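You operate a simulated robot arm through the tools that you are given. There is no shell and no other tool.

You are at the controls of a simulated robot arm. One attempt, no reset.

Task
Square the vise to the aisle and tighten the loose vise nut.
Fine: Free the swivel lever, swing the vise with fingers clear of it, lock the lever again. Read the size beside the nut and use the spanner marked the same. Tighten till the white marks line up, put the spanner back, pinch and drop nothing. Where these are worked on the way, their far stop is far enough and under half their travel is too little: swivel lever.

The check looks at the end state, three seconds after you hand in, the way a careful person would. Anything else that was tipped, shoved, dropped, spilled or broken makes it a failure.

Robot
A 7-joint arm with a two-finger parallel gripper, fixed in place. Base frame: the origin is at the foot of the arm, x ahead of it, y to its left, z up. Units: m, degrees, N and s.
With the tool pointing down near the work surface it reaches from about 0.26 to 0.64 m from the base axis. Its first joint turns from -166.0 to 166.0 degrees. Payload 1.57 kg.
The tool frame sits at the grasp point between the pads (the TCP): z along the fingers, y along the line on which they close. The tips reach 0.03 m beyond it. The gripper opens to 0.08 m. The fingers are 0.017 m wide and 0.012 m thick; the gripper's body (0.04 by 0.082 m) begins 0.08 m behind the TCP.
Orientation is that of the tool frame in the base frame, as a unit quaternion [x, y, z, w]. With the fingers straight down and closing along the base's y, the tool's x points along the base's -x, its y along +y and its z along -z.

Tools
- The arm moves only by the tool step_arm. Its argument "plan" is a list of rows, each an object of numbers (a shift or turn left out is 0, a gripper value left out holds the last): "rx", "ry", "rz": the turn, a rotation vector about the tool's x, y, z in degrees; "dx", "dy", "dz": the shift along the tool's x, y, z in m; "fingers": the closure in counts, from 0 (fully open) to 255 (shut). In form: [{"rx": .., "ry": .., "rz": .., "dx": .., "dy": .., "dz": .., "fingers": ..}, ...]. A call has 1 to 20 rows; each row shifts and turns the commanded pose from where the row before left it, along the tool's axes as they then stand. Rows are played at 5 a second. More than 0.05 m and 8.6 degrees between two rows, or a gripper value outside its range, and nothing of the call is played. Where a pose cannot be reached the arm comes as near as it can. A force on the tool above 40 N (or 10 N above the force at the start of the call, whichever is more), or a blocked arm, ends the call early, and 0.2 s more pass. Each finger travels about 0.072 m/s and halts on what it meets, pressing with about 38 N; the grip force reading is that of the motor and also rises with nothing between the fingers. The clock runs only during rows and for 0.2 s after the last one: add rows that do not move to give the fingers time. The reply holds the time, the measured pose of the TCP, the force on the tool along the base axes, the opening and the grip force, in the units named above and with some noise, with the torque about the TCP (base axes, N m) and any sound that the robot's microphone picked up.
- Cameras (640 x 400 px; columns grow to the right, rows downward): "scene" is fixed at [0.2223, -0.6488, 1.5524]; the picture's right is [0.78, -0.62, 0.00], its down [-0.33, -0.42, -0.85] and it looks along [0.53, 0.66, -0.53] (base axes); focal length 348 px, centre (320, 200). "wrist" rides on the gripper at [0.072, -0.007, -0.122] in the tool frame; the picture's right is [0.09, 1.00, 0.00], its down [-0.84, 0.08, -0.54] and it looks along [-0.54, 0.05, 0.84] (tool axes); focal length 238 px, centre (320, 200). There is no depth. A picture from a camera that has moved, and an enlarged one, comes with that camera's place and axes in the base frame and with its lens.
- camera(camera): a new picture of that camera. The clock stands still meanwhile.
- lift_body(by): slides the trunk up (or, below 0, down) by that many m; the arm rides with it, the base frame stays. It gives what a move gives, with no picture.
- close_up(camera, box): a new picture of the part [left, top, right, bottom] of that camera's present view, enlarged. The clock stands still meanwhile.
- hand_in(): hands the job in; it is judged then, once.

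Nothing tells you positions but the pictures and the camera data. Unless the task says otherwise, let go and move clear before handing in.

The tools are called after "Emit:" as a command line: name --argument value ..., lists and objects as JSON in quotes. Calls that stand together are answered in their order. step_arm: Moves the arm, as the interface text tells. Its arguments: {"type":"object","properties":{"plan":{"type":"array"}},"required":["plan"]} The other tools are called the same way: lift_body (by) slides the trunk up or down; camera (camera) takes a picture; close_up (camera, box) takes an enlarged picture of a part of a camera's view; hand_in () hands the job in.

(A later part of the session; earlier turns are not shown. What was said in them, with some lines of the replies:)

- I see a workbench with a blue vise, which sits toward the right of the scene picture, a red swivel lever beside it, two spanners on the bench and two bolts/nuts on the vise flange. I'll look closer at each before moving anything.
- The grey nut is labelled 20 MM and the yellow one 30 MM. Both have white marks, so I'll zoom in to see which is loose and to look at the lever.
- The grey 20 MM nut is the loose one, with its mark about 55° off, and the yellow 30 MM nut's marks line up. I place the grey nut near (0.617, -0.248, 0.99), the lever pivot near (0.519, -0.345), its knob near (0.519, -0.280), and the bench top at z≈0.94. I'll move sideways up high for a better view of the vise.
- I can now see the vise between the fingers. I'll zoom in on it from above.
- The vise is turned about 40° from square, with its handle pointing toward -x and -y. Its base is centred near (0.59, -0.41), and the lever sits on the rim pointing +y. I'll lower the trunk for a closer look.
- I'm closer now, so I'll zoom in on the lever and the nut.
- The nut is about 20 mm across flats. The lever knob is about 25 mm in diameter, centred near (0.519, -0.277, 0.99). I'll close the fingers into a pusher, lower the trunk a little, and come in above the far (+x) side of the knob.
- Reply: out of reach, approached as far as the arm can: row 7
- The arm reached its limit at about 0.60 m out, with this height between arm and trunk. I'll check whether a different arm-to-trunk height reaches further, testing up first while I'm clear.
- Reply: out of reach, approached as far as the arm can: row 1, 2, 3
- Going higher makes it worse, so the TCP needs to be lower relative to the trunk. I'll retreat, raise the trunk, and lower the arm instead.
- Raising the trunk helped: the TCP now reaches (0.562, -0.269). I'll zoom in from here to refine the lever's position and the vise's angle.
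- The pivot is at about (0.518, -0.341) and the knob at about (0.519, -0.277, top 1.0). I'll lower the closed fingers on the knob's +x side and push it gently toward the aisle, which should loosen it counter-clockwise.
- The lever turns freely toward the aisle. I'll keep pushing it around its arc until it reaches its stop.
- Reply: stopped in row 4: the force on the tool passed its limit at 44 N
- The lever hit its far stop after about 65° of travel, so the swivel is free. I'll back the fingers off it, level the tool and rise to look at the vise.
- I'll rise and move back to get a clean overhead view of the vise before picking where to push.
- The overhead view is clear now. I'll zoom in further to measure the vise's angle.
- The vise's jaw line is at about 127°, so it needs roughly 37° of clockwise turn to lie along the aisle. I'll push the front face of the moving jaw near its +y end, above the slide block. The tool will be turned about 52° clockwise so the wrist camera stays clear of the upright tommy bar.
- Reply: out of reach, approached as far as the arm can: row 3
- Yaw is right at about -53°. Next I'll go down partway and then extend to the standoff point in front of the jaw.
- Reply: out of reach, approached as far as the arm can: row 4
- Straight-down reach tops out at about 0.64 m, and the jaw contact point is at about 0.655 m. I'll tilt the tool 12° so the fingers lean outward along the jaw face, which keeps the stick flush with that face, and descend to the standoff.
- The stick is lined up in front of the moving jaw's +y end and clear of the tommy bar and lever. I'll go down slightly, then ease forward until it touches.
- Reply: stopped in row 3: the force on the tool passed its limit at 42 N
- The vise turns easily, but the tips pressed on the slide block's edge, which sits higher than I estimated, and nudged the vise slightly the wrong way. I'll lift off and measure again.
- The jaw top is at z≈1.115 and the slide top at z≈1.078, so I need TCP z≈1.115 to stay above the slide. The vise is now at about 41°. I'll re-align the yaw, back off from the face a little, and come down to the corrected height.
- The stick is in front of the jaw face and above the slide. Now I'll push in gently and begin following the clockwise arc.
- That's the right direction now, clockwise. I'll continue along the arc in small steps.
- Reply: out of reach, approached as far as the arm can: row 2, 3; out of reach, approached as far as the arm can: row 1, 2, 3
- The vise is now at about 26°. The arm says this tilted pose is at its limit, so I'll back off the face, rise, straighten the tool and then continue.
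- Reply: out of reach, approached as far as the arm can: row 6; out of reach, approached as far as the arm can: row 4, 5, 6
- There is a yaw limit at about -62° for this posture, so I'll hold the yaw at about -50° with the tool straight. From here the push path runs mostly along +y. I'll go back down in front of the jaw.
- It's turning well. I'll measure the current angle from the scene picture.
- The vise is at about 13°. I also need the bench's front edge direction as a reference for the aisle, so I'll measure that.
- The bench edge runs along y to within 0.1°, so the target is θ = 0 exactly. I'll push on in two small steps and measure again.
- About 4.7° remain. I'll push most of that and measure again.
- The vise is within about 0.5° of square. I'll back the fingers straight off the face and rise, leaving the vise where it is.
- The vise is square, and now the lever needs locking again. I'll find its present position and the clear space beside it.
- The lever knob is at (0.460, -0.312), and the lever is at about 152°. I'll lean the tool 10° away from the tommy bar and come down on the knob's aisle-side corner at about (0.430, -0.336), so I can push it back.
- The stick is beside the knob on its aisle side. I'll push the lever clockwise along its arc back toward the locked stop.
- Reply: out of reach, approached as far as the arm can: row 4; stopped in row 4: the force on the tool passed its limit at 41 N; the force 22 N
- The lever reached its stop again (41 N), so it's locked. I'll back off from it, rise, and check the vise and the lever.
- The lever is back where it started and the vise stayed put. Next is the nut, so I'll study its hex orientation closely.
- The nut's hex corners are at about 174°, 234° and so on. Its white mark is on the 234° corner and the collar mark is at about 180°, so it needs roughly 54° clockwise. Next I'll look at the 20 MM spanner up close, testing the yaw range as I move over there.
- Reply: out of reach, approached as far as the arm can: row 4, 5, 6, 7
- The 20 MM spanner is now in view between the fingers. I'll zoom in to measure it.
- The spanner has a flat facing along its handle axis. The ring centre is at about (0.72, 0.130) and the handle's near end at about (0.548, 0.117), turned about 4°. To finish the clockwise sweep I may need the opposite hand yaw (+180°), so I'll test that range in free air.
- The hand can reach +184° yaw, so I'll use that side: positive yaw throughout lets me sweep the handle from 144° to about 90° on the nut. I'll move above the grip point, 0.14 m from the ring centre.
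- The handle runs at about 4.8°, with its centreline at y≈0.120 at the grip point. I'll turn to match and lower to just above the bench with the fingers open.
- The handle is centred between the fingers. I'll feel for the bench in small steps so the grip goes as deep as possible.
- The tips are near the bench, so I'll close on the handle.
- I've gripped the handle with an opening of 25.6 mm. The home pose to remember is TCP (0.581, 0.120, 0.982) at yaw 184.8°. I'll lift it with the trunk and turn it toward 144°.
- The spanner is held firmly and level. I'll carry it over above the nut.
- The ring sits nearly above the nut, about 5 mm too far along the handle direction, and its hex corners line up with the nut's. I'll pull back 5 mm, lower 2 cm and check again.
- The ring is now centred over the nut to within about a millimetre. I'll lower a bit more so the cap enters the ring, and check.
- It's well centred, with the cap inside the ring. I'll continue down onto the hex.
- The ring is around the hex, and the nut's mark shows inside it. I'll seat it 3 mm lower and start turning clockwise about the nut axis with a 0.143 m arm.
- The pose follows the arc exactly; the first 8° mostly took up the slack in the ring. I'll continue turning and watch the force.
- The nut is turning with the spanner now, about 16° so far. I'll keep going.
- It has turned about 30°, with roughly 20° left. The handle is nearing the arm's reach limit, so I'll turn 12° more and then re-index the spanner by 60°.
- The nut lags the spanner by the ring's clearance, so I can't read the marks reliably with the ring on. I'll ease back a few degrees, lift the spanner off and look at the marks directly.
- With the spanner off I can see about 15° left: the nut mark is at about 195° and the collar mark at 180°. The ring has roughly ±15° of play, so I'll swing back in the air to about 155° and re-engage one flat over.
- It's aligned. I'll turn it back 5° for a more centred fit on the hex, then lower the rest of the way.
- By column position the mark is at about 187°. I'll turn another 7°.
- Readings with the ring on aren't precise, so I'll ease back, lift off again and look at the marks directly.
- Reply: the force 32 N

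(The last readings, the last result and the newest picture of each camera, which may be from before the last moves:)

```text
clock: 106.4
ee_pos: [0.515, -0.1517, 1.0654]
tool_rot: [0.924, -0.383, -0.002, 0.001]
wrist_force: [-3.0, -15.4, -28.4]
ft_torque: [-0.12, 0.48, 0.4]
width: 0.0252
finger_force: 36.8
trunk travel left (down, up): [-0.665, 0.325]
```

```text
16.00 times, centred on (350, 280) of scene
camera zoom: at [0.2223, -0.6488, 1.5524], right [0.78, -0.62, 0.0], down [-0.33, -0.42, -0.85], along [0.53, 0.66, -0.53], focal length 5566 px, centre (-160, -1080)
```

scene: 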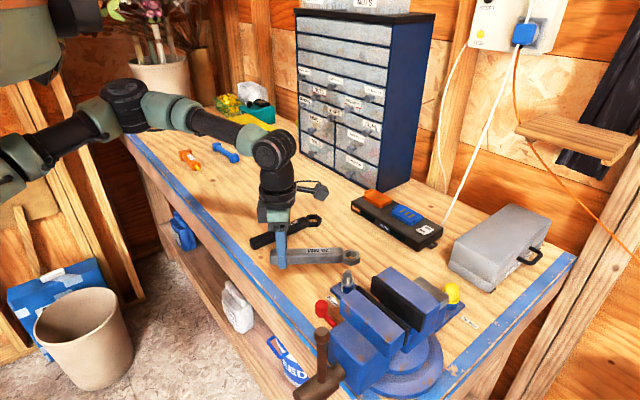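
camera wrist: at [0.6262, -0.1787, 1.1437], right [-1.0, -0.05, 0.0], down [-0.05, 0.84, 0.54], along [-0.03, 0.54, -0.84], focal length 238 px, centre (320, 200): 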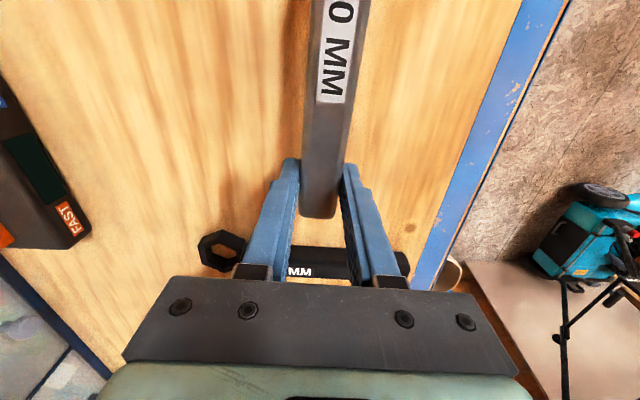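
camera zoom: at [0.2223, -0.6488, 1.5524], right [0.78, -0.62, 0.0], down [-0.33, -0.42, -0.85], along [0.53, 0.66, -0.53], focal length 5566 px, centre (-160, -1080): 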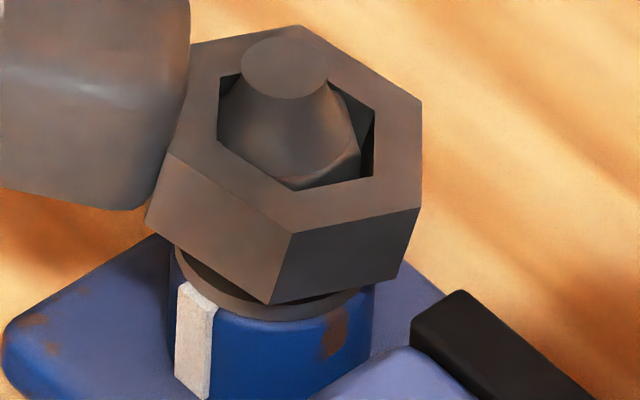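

The ring hung up on the nut when I lifted, and the spanner tilted. I'll go straight back down to level it before doing anything else.

Emit:
step_arm --plan '[{"dz": 0.01}, {"dz": 0.01}, {"dz": 0.01}, {"dz": 0.008}, {}]'

Emit:
close_up --camera "scene" --box '[300, 240, 380, 300]'

Emit:
camera --camera "wrist"

```text
clock: 107.6
ee_pos: [0.5124, -0.1467, 1.0316]
tool_rot: [0.924, -0.381, 0.0, -0.002]
wrist_force: [-10.5, 8.1, 9.1]
ft_torque: [-0.5, -0.39, -0.07]
width: 0.0253
finger_force: 37.2
trunk travel left (down, up): [-0.665, 0.325]
```

```text
6.67 times, centred on (340, 270) of scene
camera zoom: at [0.2223, -0.6488, 1.5524], right [0.78, -0.62, 0.0], down [-0.33, -0.42, -0.85], along [0.53, 0.66, -0.53], focal length 2319 px, centre (187, -267)
```

zoom: 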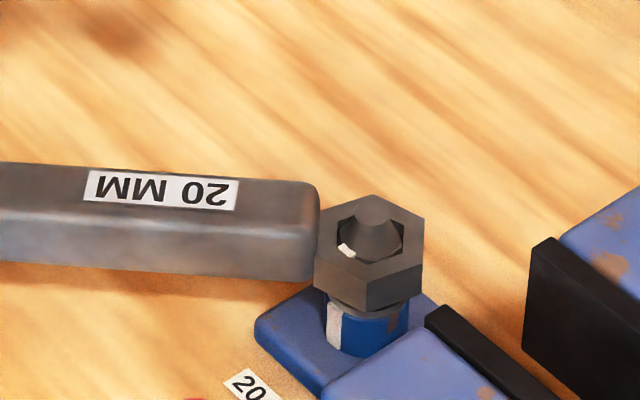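

```text
taken
camera wrist: at [0.5679, -0.1917, 1.1532], right [-0.64, -0.77, 0.0], down [-0.65, 0.53, 0.54], along [-0.42, 0.35, -0.84], focal length 238 px, centre (320, 200)
```

wrist: 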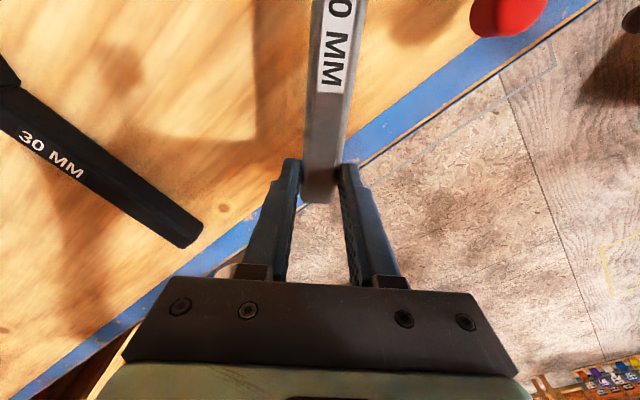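

The spanner is level again, though it slid a few millimetres in the grip: it's pressing outward and upward on the tool. I'll relieve those forces first.

Emit:
step_arm --plan '[{"dx": -0.0015, "dz": -0.001}, {}, {}]'

Emit:
close_up --camera "scene" --box '[330, 250, 370, 290]'

```text
clock: 108.4
ee_pos: [0.5124, -0.1461, 1.0317]
tool_rot: [0.925, -0.381, 0.0, 0.0]
wrist_force: [-5.6, 6.3, -1.6]
ft_torque: [0.38, 0.36, 0.32]
width: 0.0252
finger_force: 36.9
trunk travel left (down, up): [-0.665, 0.325]
```

```text
10.00 times, centred on (350, 270) of scene
camera zoom: at [0.2223, -0.6488, 1.5524], right [0.78, -0.62, 0.0], down [-0.33, -0.42, -0.85], along [0.53, 0.66, -0.53], focal length 3479 px, centre (20, -500)
```

zoom: 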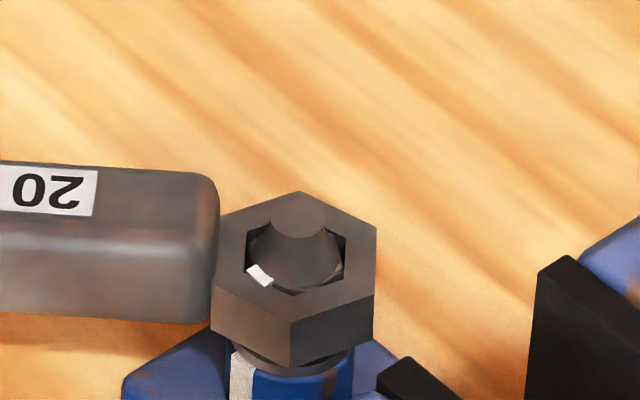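

Emit:
step_arm --plan '[{"dx": -0.0018}, {"dx": 0.0002, "dy": 0.0078, "rz": -3}, {"dx": 0.0002, "dy": 0.0078, "rz": -3}, {"dx": 0.0002, "dy": 0.0078, "rz": -3}, {}, {}]'

Emit:
close_up --camera "scene" --box '[330, 250, 370, 290]'

```text
clock: 109.8
ee_pos: [0.4962, -0.1648, 1.0326]
tool_rot: [0.951, -0.308, 0.001, 0.0]
wrist_force: [0.2, 1.7, -0.1]
ft_torque: [0.08, 0.03, 0.19]
width: 0.0249
finger_force: 36.1
trunk travel left (down, up): [-0.665, 0.325]
```

```text
10.00 times, centred on (350, 270) of scene
camera zoom: at [0.2223, -0.6488, 1.5524], right [0.78, -0.62, 0.0], down [-0.33, -0.42, -0.85], along [0.53, 0.66, -0.53], focal length 3479 px, centre (20, -500)
```

zoom: 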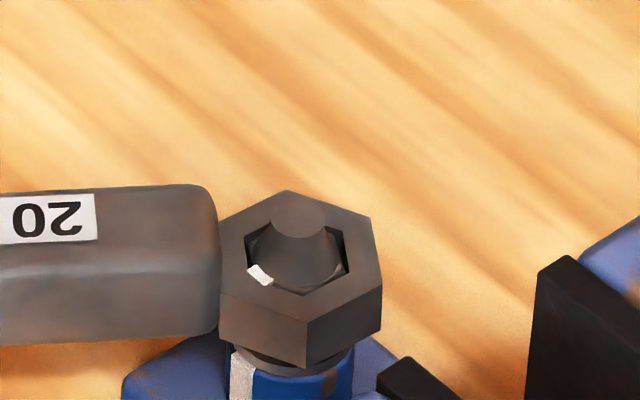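

The forces are near zero now. I'll lift gently in small steps and watch the load.

Emit:
step_arm --plan '[{"dz": -0.003}, {"dz": -0.003}, {"dz": -0.003}, {}]'

Emit:
close_up --camera "scene" --box '[330, 250, 370, 290]'

```text
clock: 110.8
ee_pos: [0.4958, -0.1646, 1.0398]
tool_rot: [0.951, -0.31, 0.001, 0.0]
wrist_force: [0.5, 0.2, -1.0]
ft_torque: [0.06, 0.1, -0.03]
width: 0.0251
finger_force: 36.2
trunk travel left (down, up): [-0.665, 0.325]
```

```text
10.00 times, centred on (350, 270) of scene
camera zoom: at [0.2223, -0.6488, 1.5524], right [0.78, -0.62, 0.0], down [-0.33, -0.42, -0.85], along [0.53, 0.66, -0.53], focal length 3479 px, centre (20, -500)
```

zoom: 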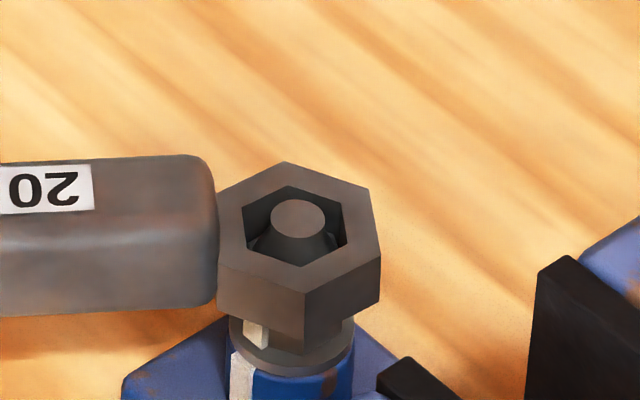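

Emit:
step_arm --plan '[{"dz": -0.008}, {"dz": -0.01}, {"dz": -0.01}, {"dz": -0.01}, {}]'

Emit:
close_up --camera "scene" --box '[338, 268, 362, 292]'

Emit:
close_up --camera "scene" --box '[300, 240, 380, 300]'

```text
clock: 112.0
ee_pos: [0.4974, -0.1641, 1.0783]
tool_rot: [0.951, -0.309, 0.0, 0.0]
wrist_force: [-1.1, -0.6, -1.4]
ft_torque: [0.03, 0.05, -0.03]
width: 0.0251
finger_force: 36.9
trunk travel left (down, up): [-0.665, 0.325]
```

```text
16.00 times, centred on (350, 280) of scene
camera zoom: at [0.2223, -0.6488, 1.5524], right [0.78, -0.62, 0.0], down [-0.33, -0.42, -0.85], along [0.53, 0.66, -0.53], focal length 5566 px, centre (-160, -1080)
```

zoom: 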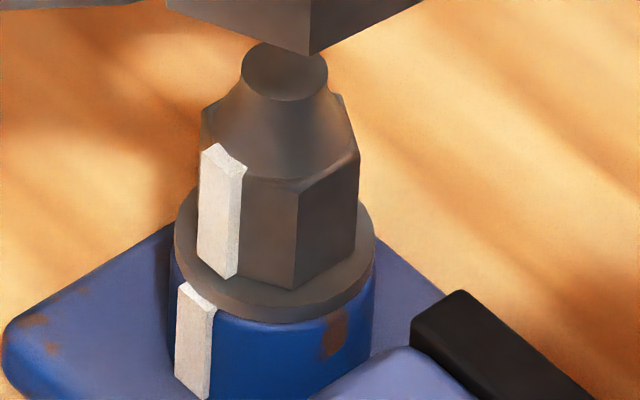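

```text
6.67 times, centred on (340, 270) of scene
camera zoom: at [0.2223, -0.6488, 1.5524], right [0.78, -0.62, 0.0], down [-0.33, -0.42, -0.85], along [0.53, 0.66, -0.53], focal length 2319 px, centre (187, -267)
```

zoom: 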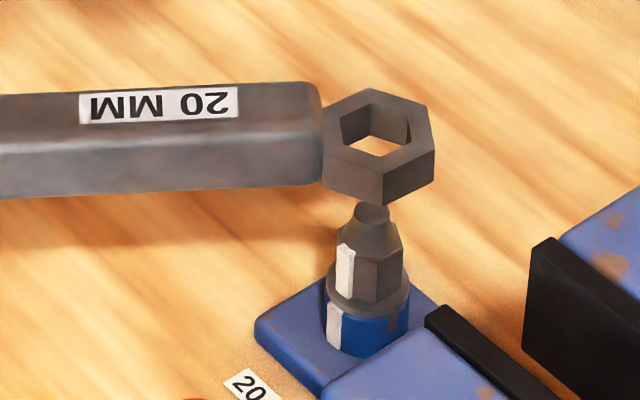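

The nut mark now looks in line with the collar mark. I'll zoom in further to check.

Emit:
close_up --camera "scene" --box '[342, 274, 356, 292]'

Emit:
close_up --camera "scene" --box '[425, 270, 485, 310]'

```text
16.00 times, centred on (349, 283) of scene
camera zoom: at [0.2223, -0.6488, 1.5524], right [0.78, -0.62, 0.0], down [-0.33, -0.42, -0.85], along [0.53, 0.66, -0.53], focal length 5566 px, centre (-144, -1128)
```

zoom: 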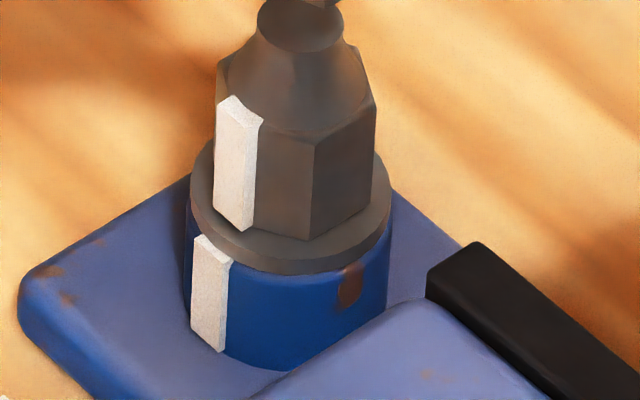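

```text
10.00 times, centred on (455, 290) of scene
camera zoom: at [0.2223, -0.6488, 1.5524], right [0.78, -0.62, 0.0], down [-0.33, -0.42, -0.85], along [0.53, 0.66, -0.53], focal length 3479 px, centre (-1030, -700)
```

zoom: 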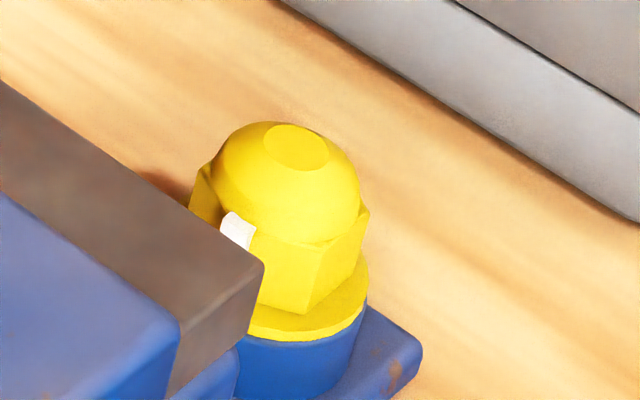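

The marks line up to within about a degree (nut mark ≈180°, collar mark ≈180°). Now I'll carry the spanner back to where it was lying.

Emit:
step_arm --plan '[{"dx": -0.01284, "dy": -0.03448}, {"dx": -0.01284, "dy": -0.03448}, {"dx": -0.01284, "dy": -0.03448}, {"dx": -0.01284, "dy": -0.03448}, {"dx": -0.01284, "dy": -0.03448}, {"dx": -0.01284, "dy": -0.03448}, {"dx": -0.01284, "dy": -0.03448}, {"dx": -0.01284, "dy": -0.03448}, {"rz": -7}, {"rz": -7}, {"rz": -7}, {"rz": -7}, {"rz": -7}, {"rz": -5.8}, {}, {}]'

Emit:
camera --camera "wrist"

Emit:
close_up --camera "scene" --box '[220, 160, 340, 250]'

```text
clock: 115.4
ee_pos: [0.5761, 0.1188, 1.08]
tool_rot: [0.999, 0.042, 0.0, 0.0]
wrist_force: [-0.4, -0.4, -0.5]
ft_torque: [-0.02, 0.09, -0.04]
width: 0.0251
finger_force: 36.3
trunk travel left (down, up): [-0.665, 0.325]
```

```text
taken
camera wrist: at [0.6467, 0.1328, 1.2009], right [0.18, -0.98, 0.0], down [-0.83, -0.15, 0.54], along [-0.53, -0.1, -0.84], focal length 238 px, centre (320, 200)
```

wrist: 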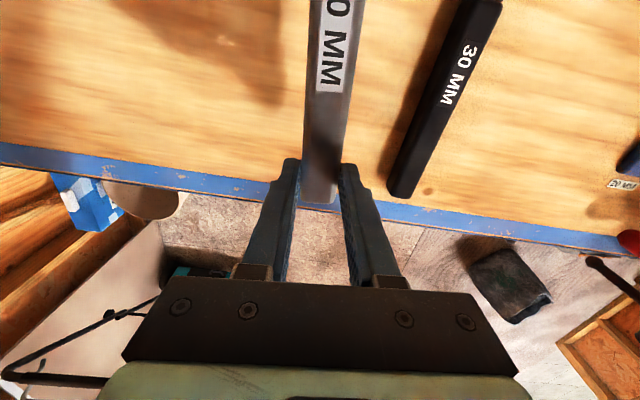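

```text
4.44 times, centred on (280, 205) of scene
camera zoom: at [0.2223, -0.6488, 1.5524], right [0.78, -0.62, 0.0], down [-0.33, -0.42, -0.85], along [0.53, 0.66, -0.53], focal length 1546 px, centre (498, 178)
```

zoom: 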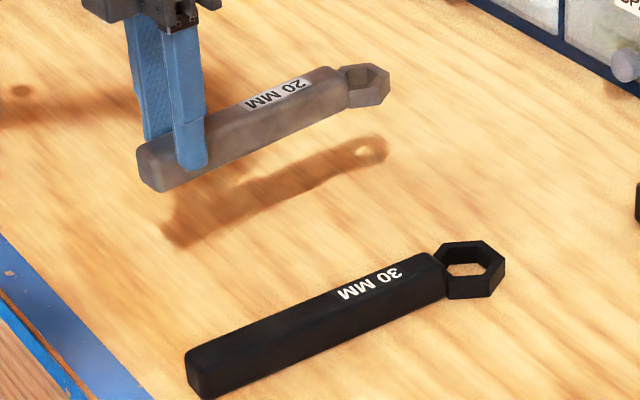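

The spanner is over its home spot. I'll lower with the trunk, then feel for the bench in small steps.

Emit:
lift_body --by -0.075

Emit:
step_arm --plan '[{"dz": 0.003}, {"dz": 0.003}, {}]'

Emit:
close_up --camera "scene" --box '[235, 180, 305, 240]'

```text
clock: 116.5
ee_pos: [0.5757, 0.1187, 1.004]
tool_rot: [0.999, 0.042, 0.001, 0.0]
wrist_force: [-0.3, -0.5, -1.7]
ft_torque: [-0.04, 0.09, 0.02]
width: 0.0256
finger_force: 36.8
trunk travel left (down, up): [-0.59, 0.4]
```

```text
clock: 117.3
ee_pos: [0.5767, 0.1191, 0.9977]
tool_rot: [0.999, 0.041, 0.0, 0.0]
wrist_force: [0.2, 0.3, -1.2]
ft_torque: [-0.01, 0.07, -0.01]
width: 0.0256
finger_force: 36.4
trunk travel left (down, up): [-0.59, 0.4]
```

```text
6.67 times, centred on (270, 210) of scene
camera zoom: at [0.2223, -0.6488, 1.5524], right [0.78, -0.62, 0.0], down [-0.33, -0.42, -0.85], along [0.53, 0.66, -0.53], focal length 2319 px, centre (653, 133)
```

zoom: 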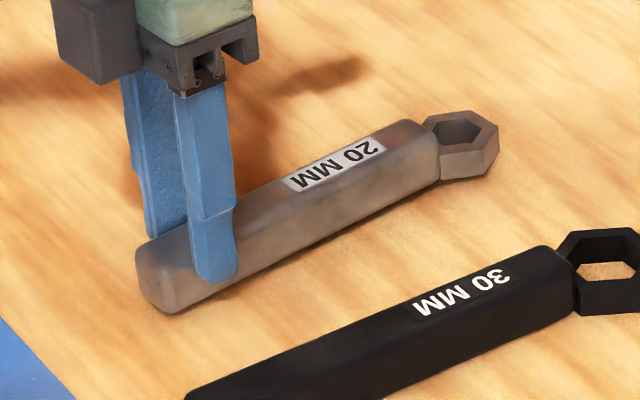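

Emit:
step_arm --plan '[{"dz": 0.003}, {"dz": 0.002}, {}]'

```text
clock: 118.2
ee_pos: [0.5757, 0.1206, 0.9954]
tool_rot: [0.999, 0.042, 0.003, 0.001]
wrist_force: [2.4, 0.4, 14.4]
ft_torque: [-0.03, 0.34, 0.03]
width: 0.0251
finger_force: 36.9
trunk travel left (down, up): [-0.59, 0.4]
```

It's touching the bench at 14 N. I'll relieve that slightly and release.

Emit:
step_arm --plan '[{"dz": -0.001}, {}]'

Emit:
close_up --camera "scene" --box '[235, 180, 305, 240]'

```text
clock: 118.8
ee_pos: [0.5749, 0.1187, 0.9953]
tool_rot: [0.999, 0.042, 0.003, 0.0]
wrist_force: [5.1, -0.7, 17.3]
ft_torque: [-0.02, 0.22, 0.03]
width: 0.0254
finger_force: 36.7
trunk travel left (down, up): [-0.59, 0.4]
```

```text
6.67 times, centred on (270, 210) of scene
camera zoom: at [0.2223, -0.6488, 1.5524], right [0.78, -0.62, 0.0], down [-0.33, -0.42, -0.85], along [0.53, 0.66, -0.53], focal length 2319 px, centre (653, 133)
```

zoom: 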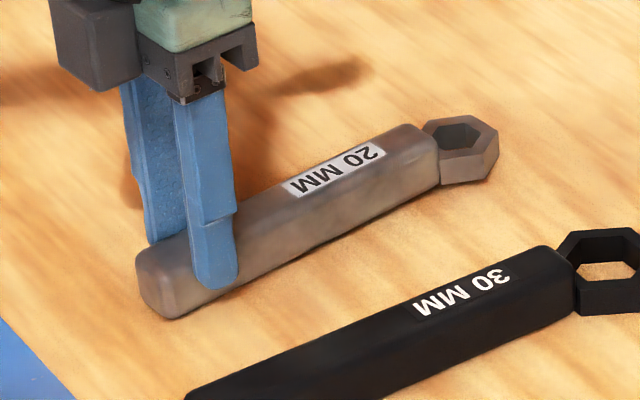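

Emit:
step_arm --plan '[{"dz": -0.002}, {}]'

```text
clock: 119.3
ee_pos: [0.5744, 0.1199, 0.9957]
tool_rot: [0.999, 0.042, 0.0, 0.0]
wrist_force: [2.2, -0.6, 5.4]
ft_torque: [-0.06, 0.1, 0.05]
width: 0.0253
finger_force: 36.4
trunk travel left (down, up): [-0.59, 0.4]
```

Emit:
step_arm --plan '[{"fingers": 160}, {"fingers": 140}, {"fingers": 100}, {"fingers": 50}, {"fingers": 0}, {}, {}]'

Emit:
camera --camera "wrist"

Emit:
close_up --camera "scene" --box '[235, 180, 305, 240]'

```text
clock: 121.0
ee_pos: [0.5751, 0.1195, 0.9955]
tool_rot: [0.999, 0.041, 0.001, -0.001]
wrist_force: [-0.1, -0.4, -0.6]
ft_torque: [-0.03, 0.0, 0.0]
width: 0.0799
finger_force: 0.1
trunk travel left (down, up): [-0.59, 0.4]
```

```text
taken
camera wrist: at [0.6465, 0.133, 1.1182], right [0.18, -0.98, 0.0], down [-0.83, -0.15, 0.54], along [-0.53, -0.09, -0.84], focal length 238 px, centre (320, 200)
```

wrist: 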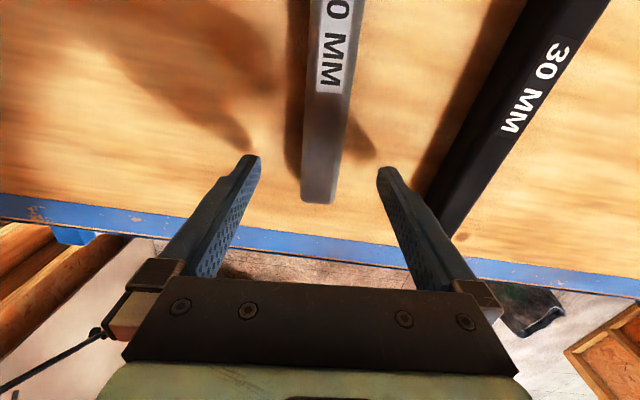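

```text
6.67 times, centred on (270, 210) of scene
camera zoom: at [0.2223, -0.6488, 1.5524], right [0.78, -0.62, 0.0], down [-0.33, -0.42, -0.85], along [0.53, 0.66, -0.53], focal length 2319 px, centre (653, 133)
```

zoom: 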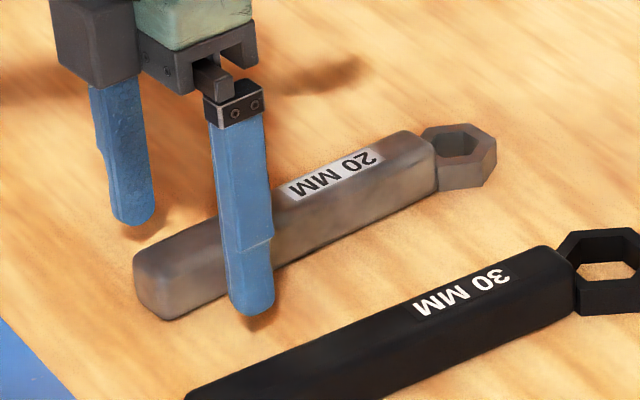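

The spanner is back flat on the bench, within a few millimetres of where it was. I'll retreat straight up and then inspect everything.

Emit:
step_arm --plan '[{"dz": -0.02}, {"dz": -0.03}, {"dz": -0.04}, {}]'

Emit:
lift_body --by 0.15

Emit:
camera --camera "scene"

Emit:
close_up --camera "scene" --box '[300, 250, 500, 400]'

Emit:
close_up --camera "scene" --box '[338, 268, 362, 292]'

```text
clock: 122.0
ee_pos: [0.5739, 0.1189, 1.0908]
tool_rot: [0.999, 0.042, 0.0, 0.0]
wrist_force: [0.9, 0.2, 0.7]
ft_torque: [-0.04, 0.0, 0.01]
width: 0.08
finger_force: 0.1
trunk travel left (down, up): [-0.59, 0.4]
```

```text
clock: 123.7
ee_pos: [0.5748, 0.1201, 1.2376]
tool_rot: [0.999, 0.042, 0.001, 0.0]
wrist_force: [0.0, 0.4, 0.4]
ft_torque: [-0.04, -0.04, -0.01]
width: 0.0798
finger_force: 0.0
trunk travel left (down, up): [-0.74, 0.25]
```

```text
taken
```

scene: 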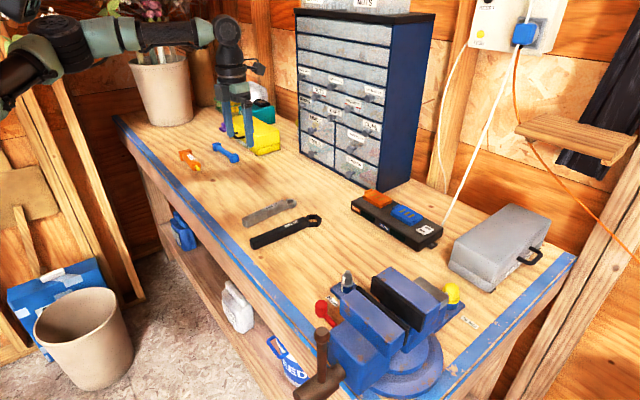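

```text
2.67 times, centred on (400, 325) of scene
camera zoom: at [0.2223, -0.6488, 1.5524], right [0.78, -0.62, 0.0], down [-0.33, -0.42, -0.85], along [0.53, 0.66, -0.53], focal length 928 px, centre (107, -133)
```

zoom: 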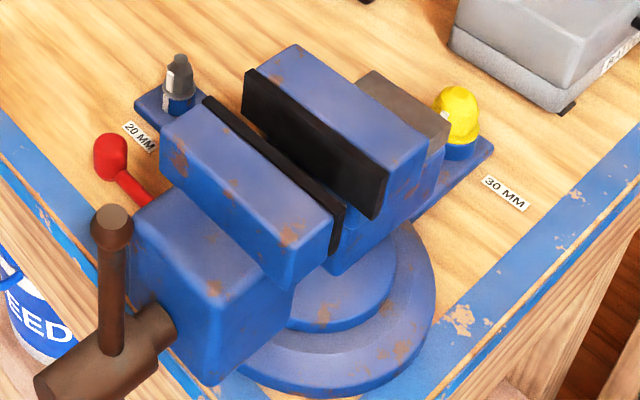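

```text
16.00 times, centred on (350, 280) of scene
camera zoom: at [0.2223, -0.6488, 1.5524], right [0.78, -0.62, 0.0], down [-0.33, -0.42, -0.85], along [0.53, 0.66, -0.53], focal length 5566 px, centre (-160, -1080)
```

zoom: 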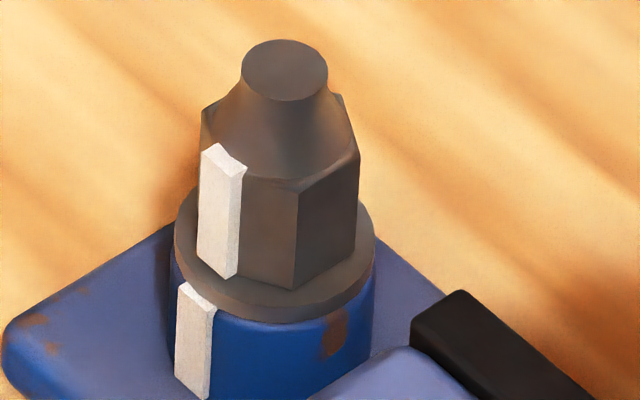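

From here the marks look aligned. To be sure, I'll turn the hand back and look at the nut and vise with the wrist camera from the aisle side.

Emit:
step_arm --plan '[{"dx": -0.04}, {"dx": -0.04}, {"dx": -0.03, "rz": 8}, {"rz": 8}, {"rz": 8}, {"rz": 8}, {"rz": 8}, {"rz": 8}, {"rz": 8}, {"rz": 8}, {"rz": 8}, {"rz": 8}, {"rz": 8}, {"rz": 8}, {"rz": 8}, {"rz": 8}, {"rz": 8}, {}]'

Emit:
step_arm --plan '[{"rz": 8}, {"rz": 8}, {"rz": 8}, {"rz": 8}, {"rz": 8}, {"rz": 8}, {"rz": 8}, {"rz": 8}, {"rz": 0.8}, {}]'

```text
clock: 127.5
ee_pos: [0.464, 0.1104, 1.2373]
tool_rot: [-0.536, 0.844, 0.0, 0.001]
wrist_force: [-0.1, -0.1, 0.7]
ft_torque: [0.04, 0.0, 0.0]
width: 0.0801
finger_force: 0.0
trunk travel left (down, up): [-0.74, 0.25]
```

```text
clock: 129.7
ee_pos: [0.4642, 0.1107, 1.2379]
tool_rot: [0.001, 1.0, 0.0, 0.0]
wrist_force: [0.3, -0.6, 0.2]
ft_torque: [-0.02, 0.01, 0.01]
width: 0.0799
finger_force: 0.1
trunk travel left (down, up): [-0.74, 0.25]
```

Emit:
step_arm --plan '[{"dy": -0.04}, {"dy": -0.04}, {"dy": -0.04}, {"dy": -0.04}, {"dy": -0.04}, {"dy": -0.04}, {"dy": -0.04}, {"dy": -0.04}, {"dy": -0.04}, {}]'

Emit:
camera --camera "wrist"

```text
clock: 131.9
ee_pos: [0.4665, -0.2465, 1.2383]
tool_rot: [-0.002, 1.0, 0.0, 0.001]
wrist_force: [-0.1, 0.8, 0.3]
ft_torque: [-0.01, -0.02, -0.01]
width: 0.0799
finger_force: 0.0
trunk travel left (down, up): [-0.74, 0.25]
```

```text
taken
camera wrist: at [0.3943, -0.2528, 1.359], right [-0.09, 1.0, 0.0], down [0.84, 0.08, 0.54], along [0.54, 0.05, -0.84], focal length 238 px, centre (320, 200)
```

wrist: 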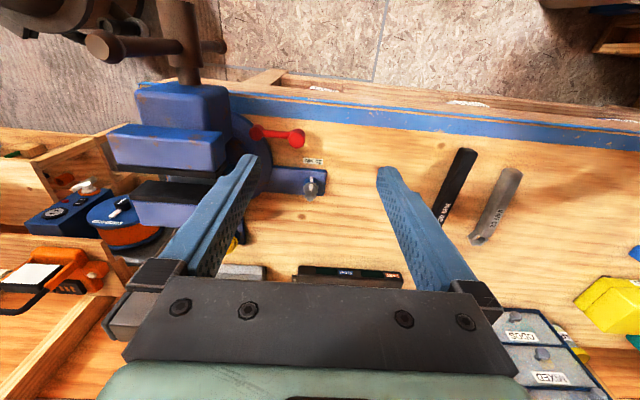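

Emit:
close_up --camera "wrist" --box '[298, 170, 328, 205]'

Emit:
close_up --camera "wrist" --box '[80, 60, 340, 240]'

Emit:
close_up --camera "wrist" --box '[230, 110, 330, 180]'

```text
11.43 times, centred on (313, 188) of wrist
camera zoom: at [0.3943, -0.2528, 1.359], right [-0.09, 1.0, 0.0], down [0.84, 0.08, 0.54], along [0.54, 0.05, -0.84], focal length 2724 px, centre (400, 343)
```

zoom: 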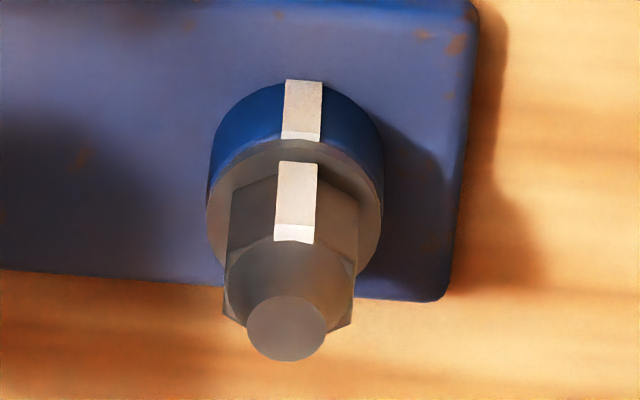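

```text
2.22 times, centred on (210, 150) of wrist
camera zoom: at [0.3943, -0.2528, 1.359], right [-0.09, 1.0, 0.0], down [0.84, 0.08, 0.54], along [0.54, 0.05, -0.84], focal length 530 px, centre (564, 311)
```

zoom: 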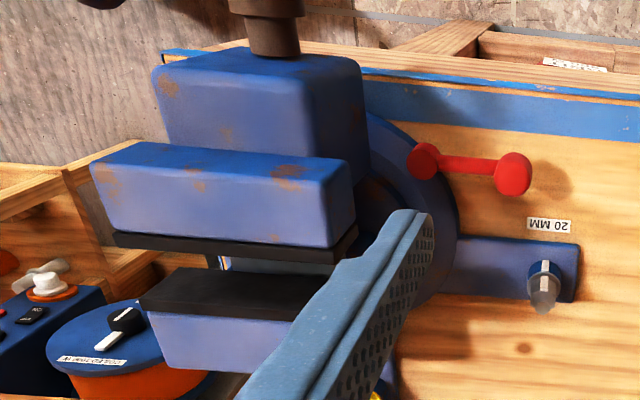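

```text
5.71 times, centred on (280, 145) of wrist
camera zoom: at [0.3943, -0.2528, 1.359], right [-0.09, 1.0, 0.0], down [0.84, 0.08, 0.54], along [0.54, 0.05, -0.84], focal length 1362 px, centre (549, 514)
```

zoom: 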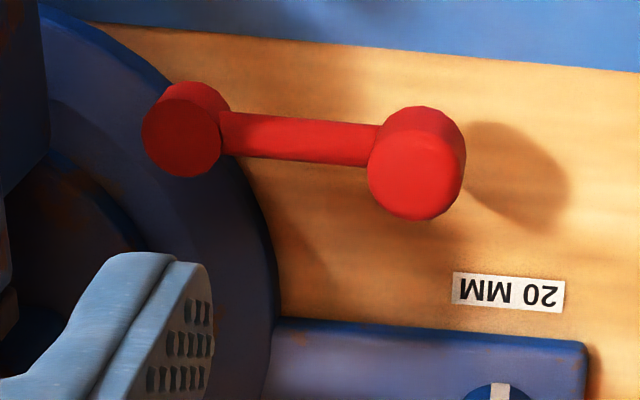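

The nut marks line up when seen from the aisle side, and the lever is at its locked position. I'll double-check how square the vise is against the bench edge.

Emit:
close_up --camera "wrist" --box '[100, 110, 240, 200]'

Emit:
close_up --camera "scene" --box '[350, 260, 440, 330]'

```text
4.44 times, centred on (170, 155) of wrist
camera zoom: at [0.3943, -0.2528, 1.359], right [-0.09, 1.0, 0.0], down [0.84, 0.08, 0.54], along [0.54, 0.05, -0.84], focal length 1059 px, centre (987, 400)
```

zoom: 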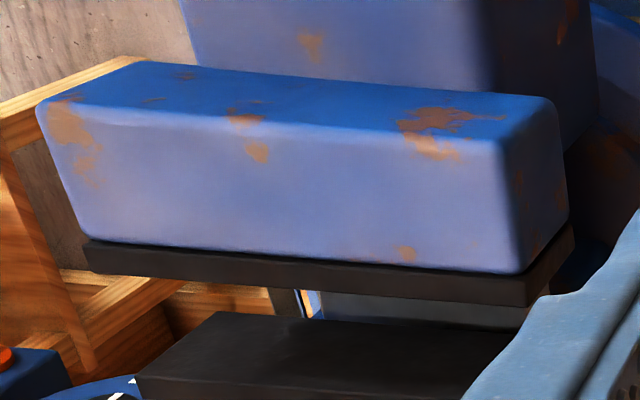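

```text
5.71 times, centred on (395, 295) of scene
camera zoom: at [0.2223, -0.6488, 1.5524], right [0.78, -0.62, 0.0], down [-0.33, -0.42, -0.85], along [0.53, 0.66, -0.53], focal length 1988 px, centre (-109, -343)
```

zoom: 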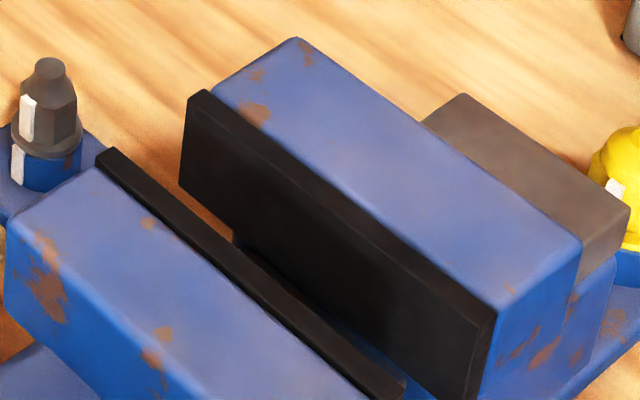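

The vise is square within about 1° from both cameras, the lever is at its locked stop, the nut marks align, and the spanner is back. I'll move the arm clear and take one last look before handing in.

Emit:
step_arm --plan '[{"dz": -0.04, "dy": 0.03}, {"dz": -0.03, "dy": 0.04}, {"dx": 0.02, "dy": 0.045}, {"dx": 0.02, "dy": 0.045}, {}, {}]'

Emit:
camera --camera "scene"

Emit:
close_up --camera "scene" --box '[230, 180, 350, 260]'

```text
clock: 133.3
ee_pos: [0.4236, -0.089, 1.3063]
tool_rot: [0.0, 1.0, 0.0, 0.0]
wrist_force: [0.1, -0.3, 0.1]
ft_torque: [-0.01, -0.01, 0.0]
width: 0.0801
finger_force: 0.1
trunk travel left (down, up): [-0.74, 0.25]
```

```text
taken
```

scene: 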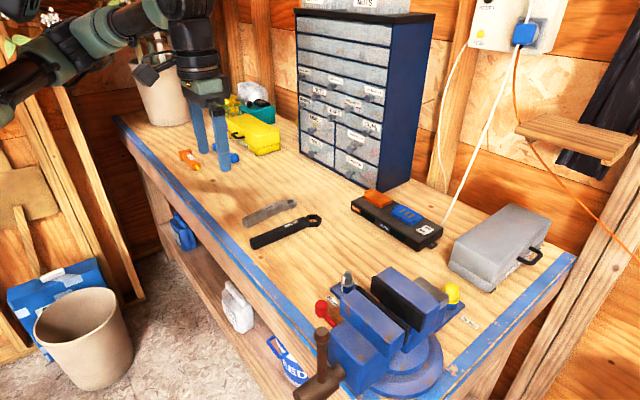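

```text
5.00 times, centred on (290, 220) of scene
camera zoom: at [0.2223, -0.6488, 1.5524], right [0.78, -0.62, 0.0], down [-0.33, -0.42, -0.85], along [0.53, 0.66, -0.53], focal length 1739 px, centre (470, 100)
```

zoom: 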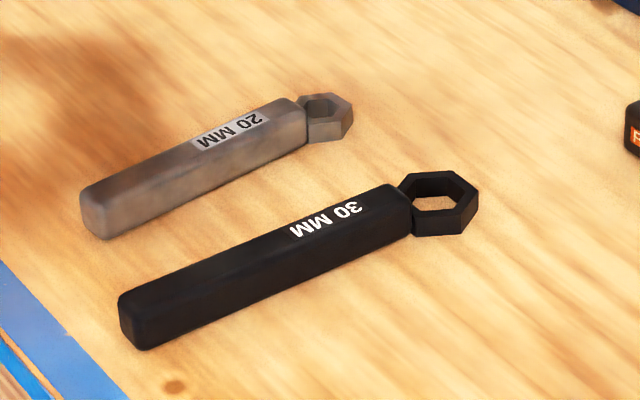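

Everything is in its end state: the vise is square and locked, and the 20 MM nut's marks line up. The spanner lies back in its place, nothing else was disturbed, and the arm is empty and clear. I'm handing in.

Emit:
hand_in

```text
The job is handed in.
```

I squared the vise to the aisle, tightened the loose 20 mm nut, and handed the job in.

- **Vise:** I pushed the swivel lever to its far stop and swung the vise by pushing the moving jaw with the closed fingers. Then I pushed the lever back to its locked stop. Both cameras put the jaws within about 1° of the bench edge.
- **Nut:** The loose one was the grey nut labelled 20 MM. I tightened it clockwise with the 20 MM spanner until the white marks lined up, to within about 1° by the wrist camera. The 30 mm nut was already aligned, so I left it alone.
- **Spanner:** It lies flat on the bench within a few millimetres of where I found it.

Two things went wrong on the way:

- **First push on the vise:** It pressed on the wrong edge and turned the vise about 4° the wrong way before I corrected it.
- **Spanner lift:** On one lift the ring caught on the nut, and the spanner tilted and slid a few millimetres in the grip. It was not dropped.

The last pictures showed nothing else on the bench moved, and the arm is empty and clear.
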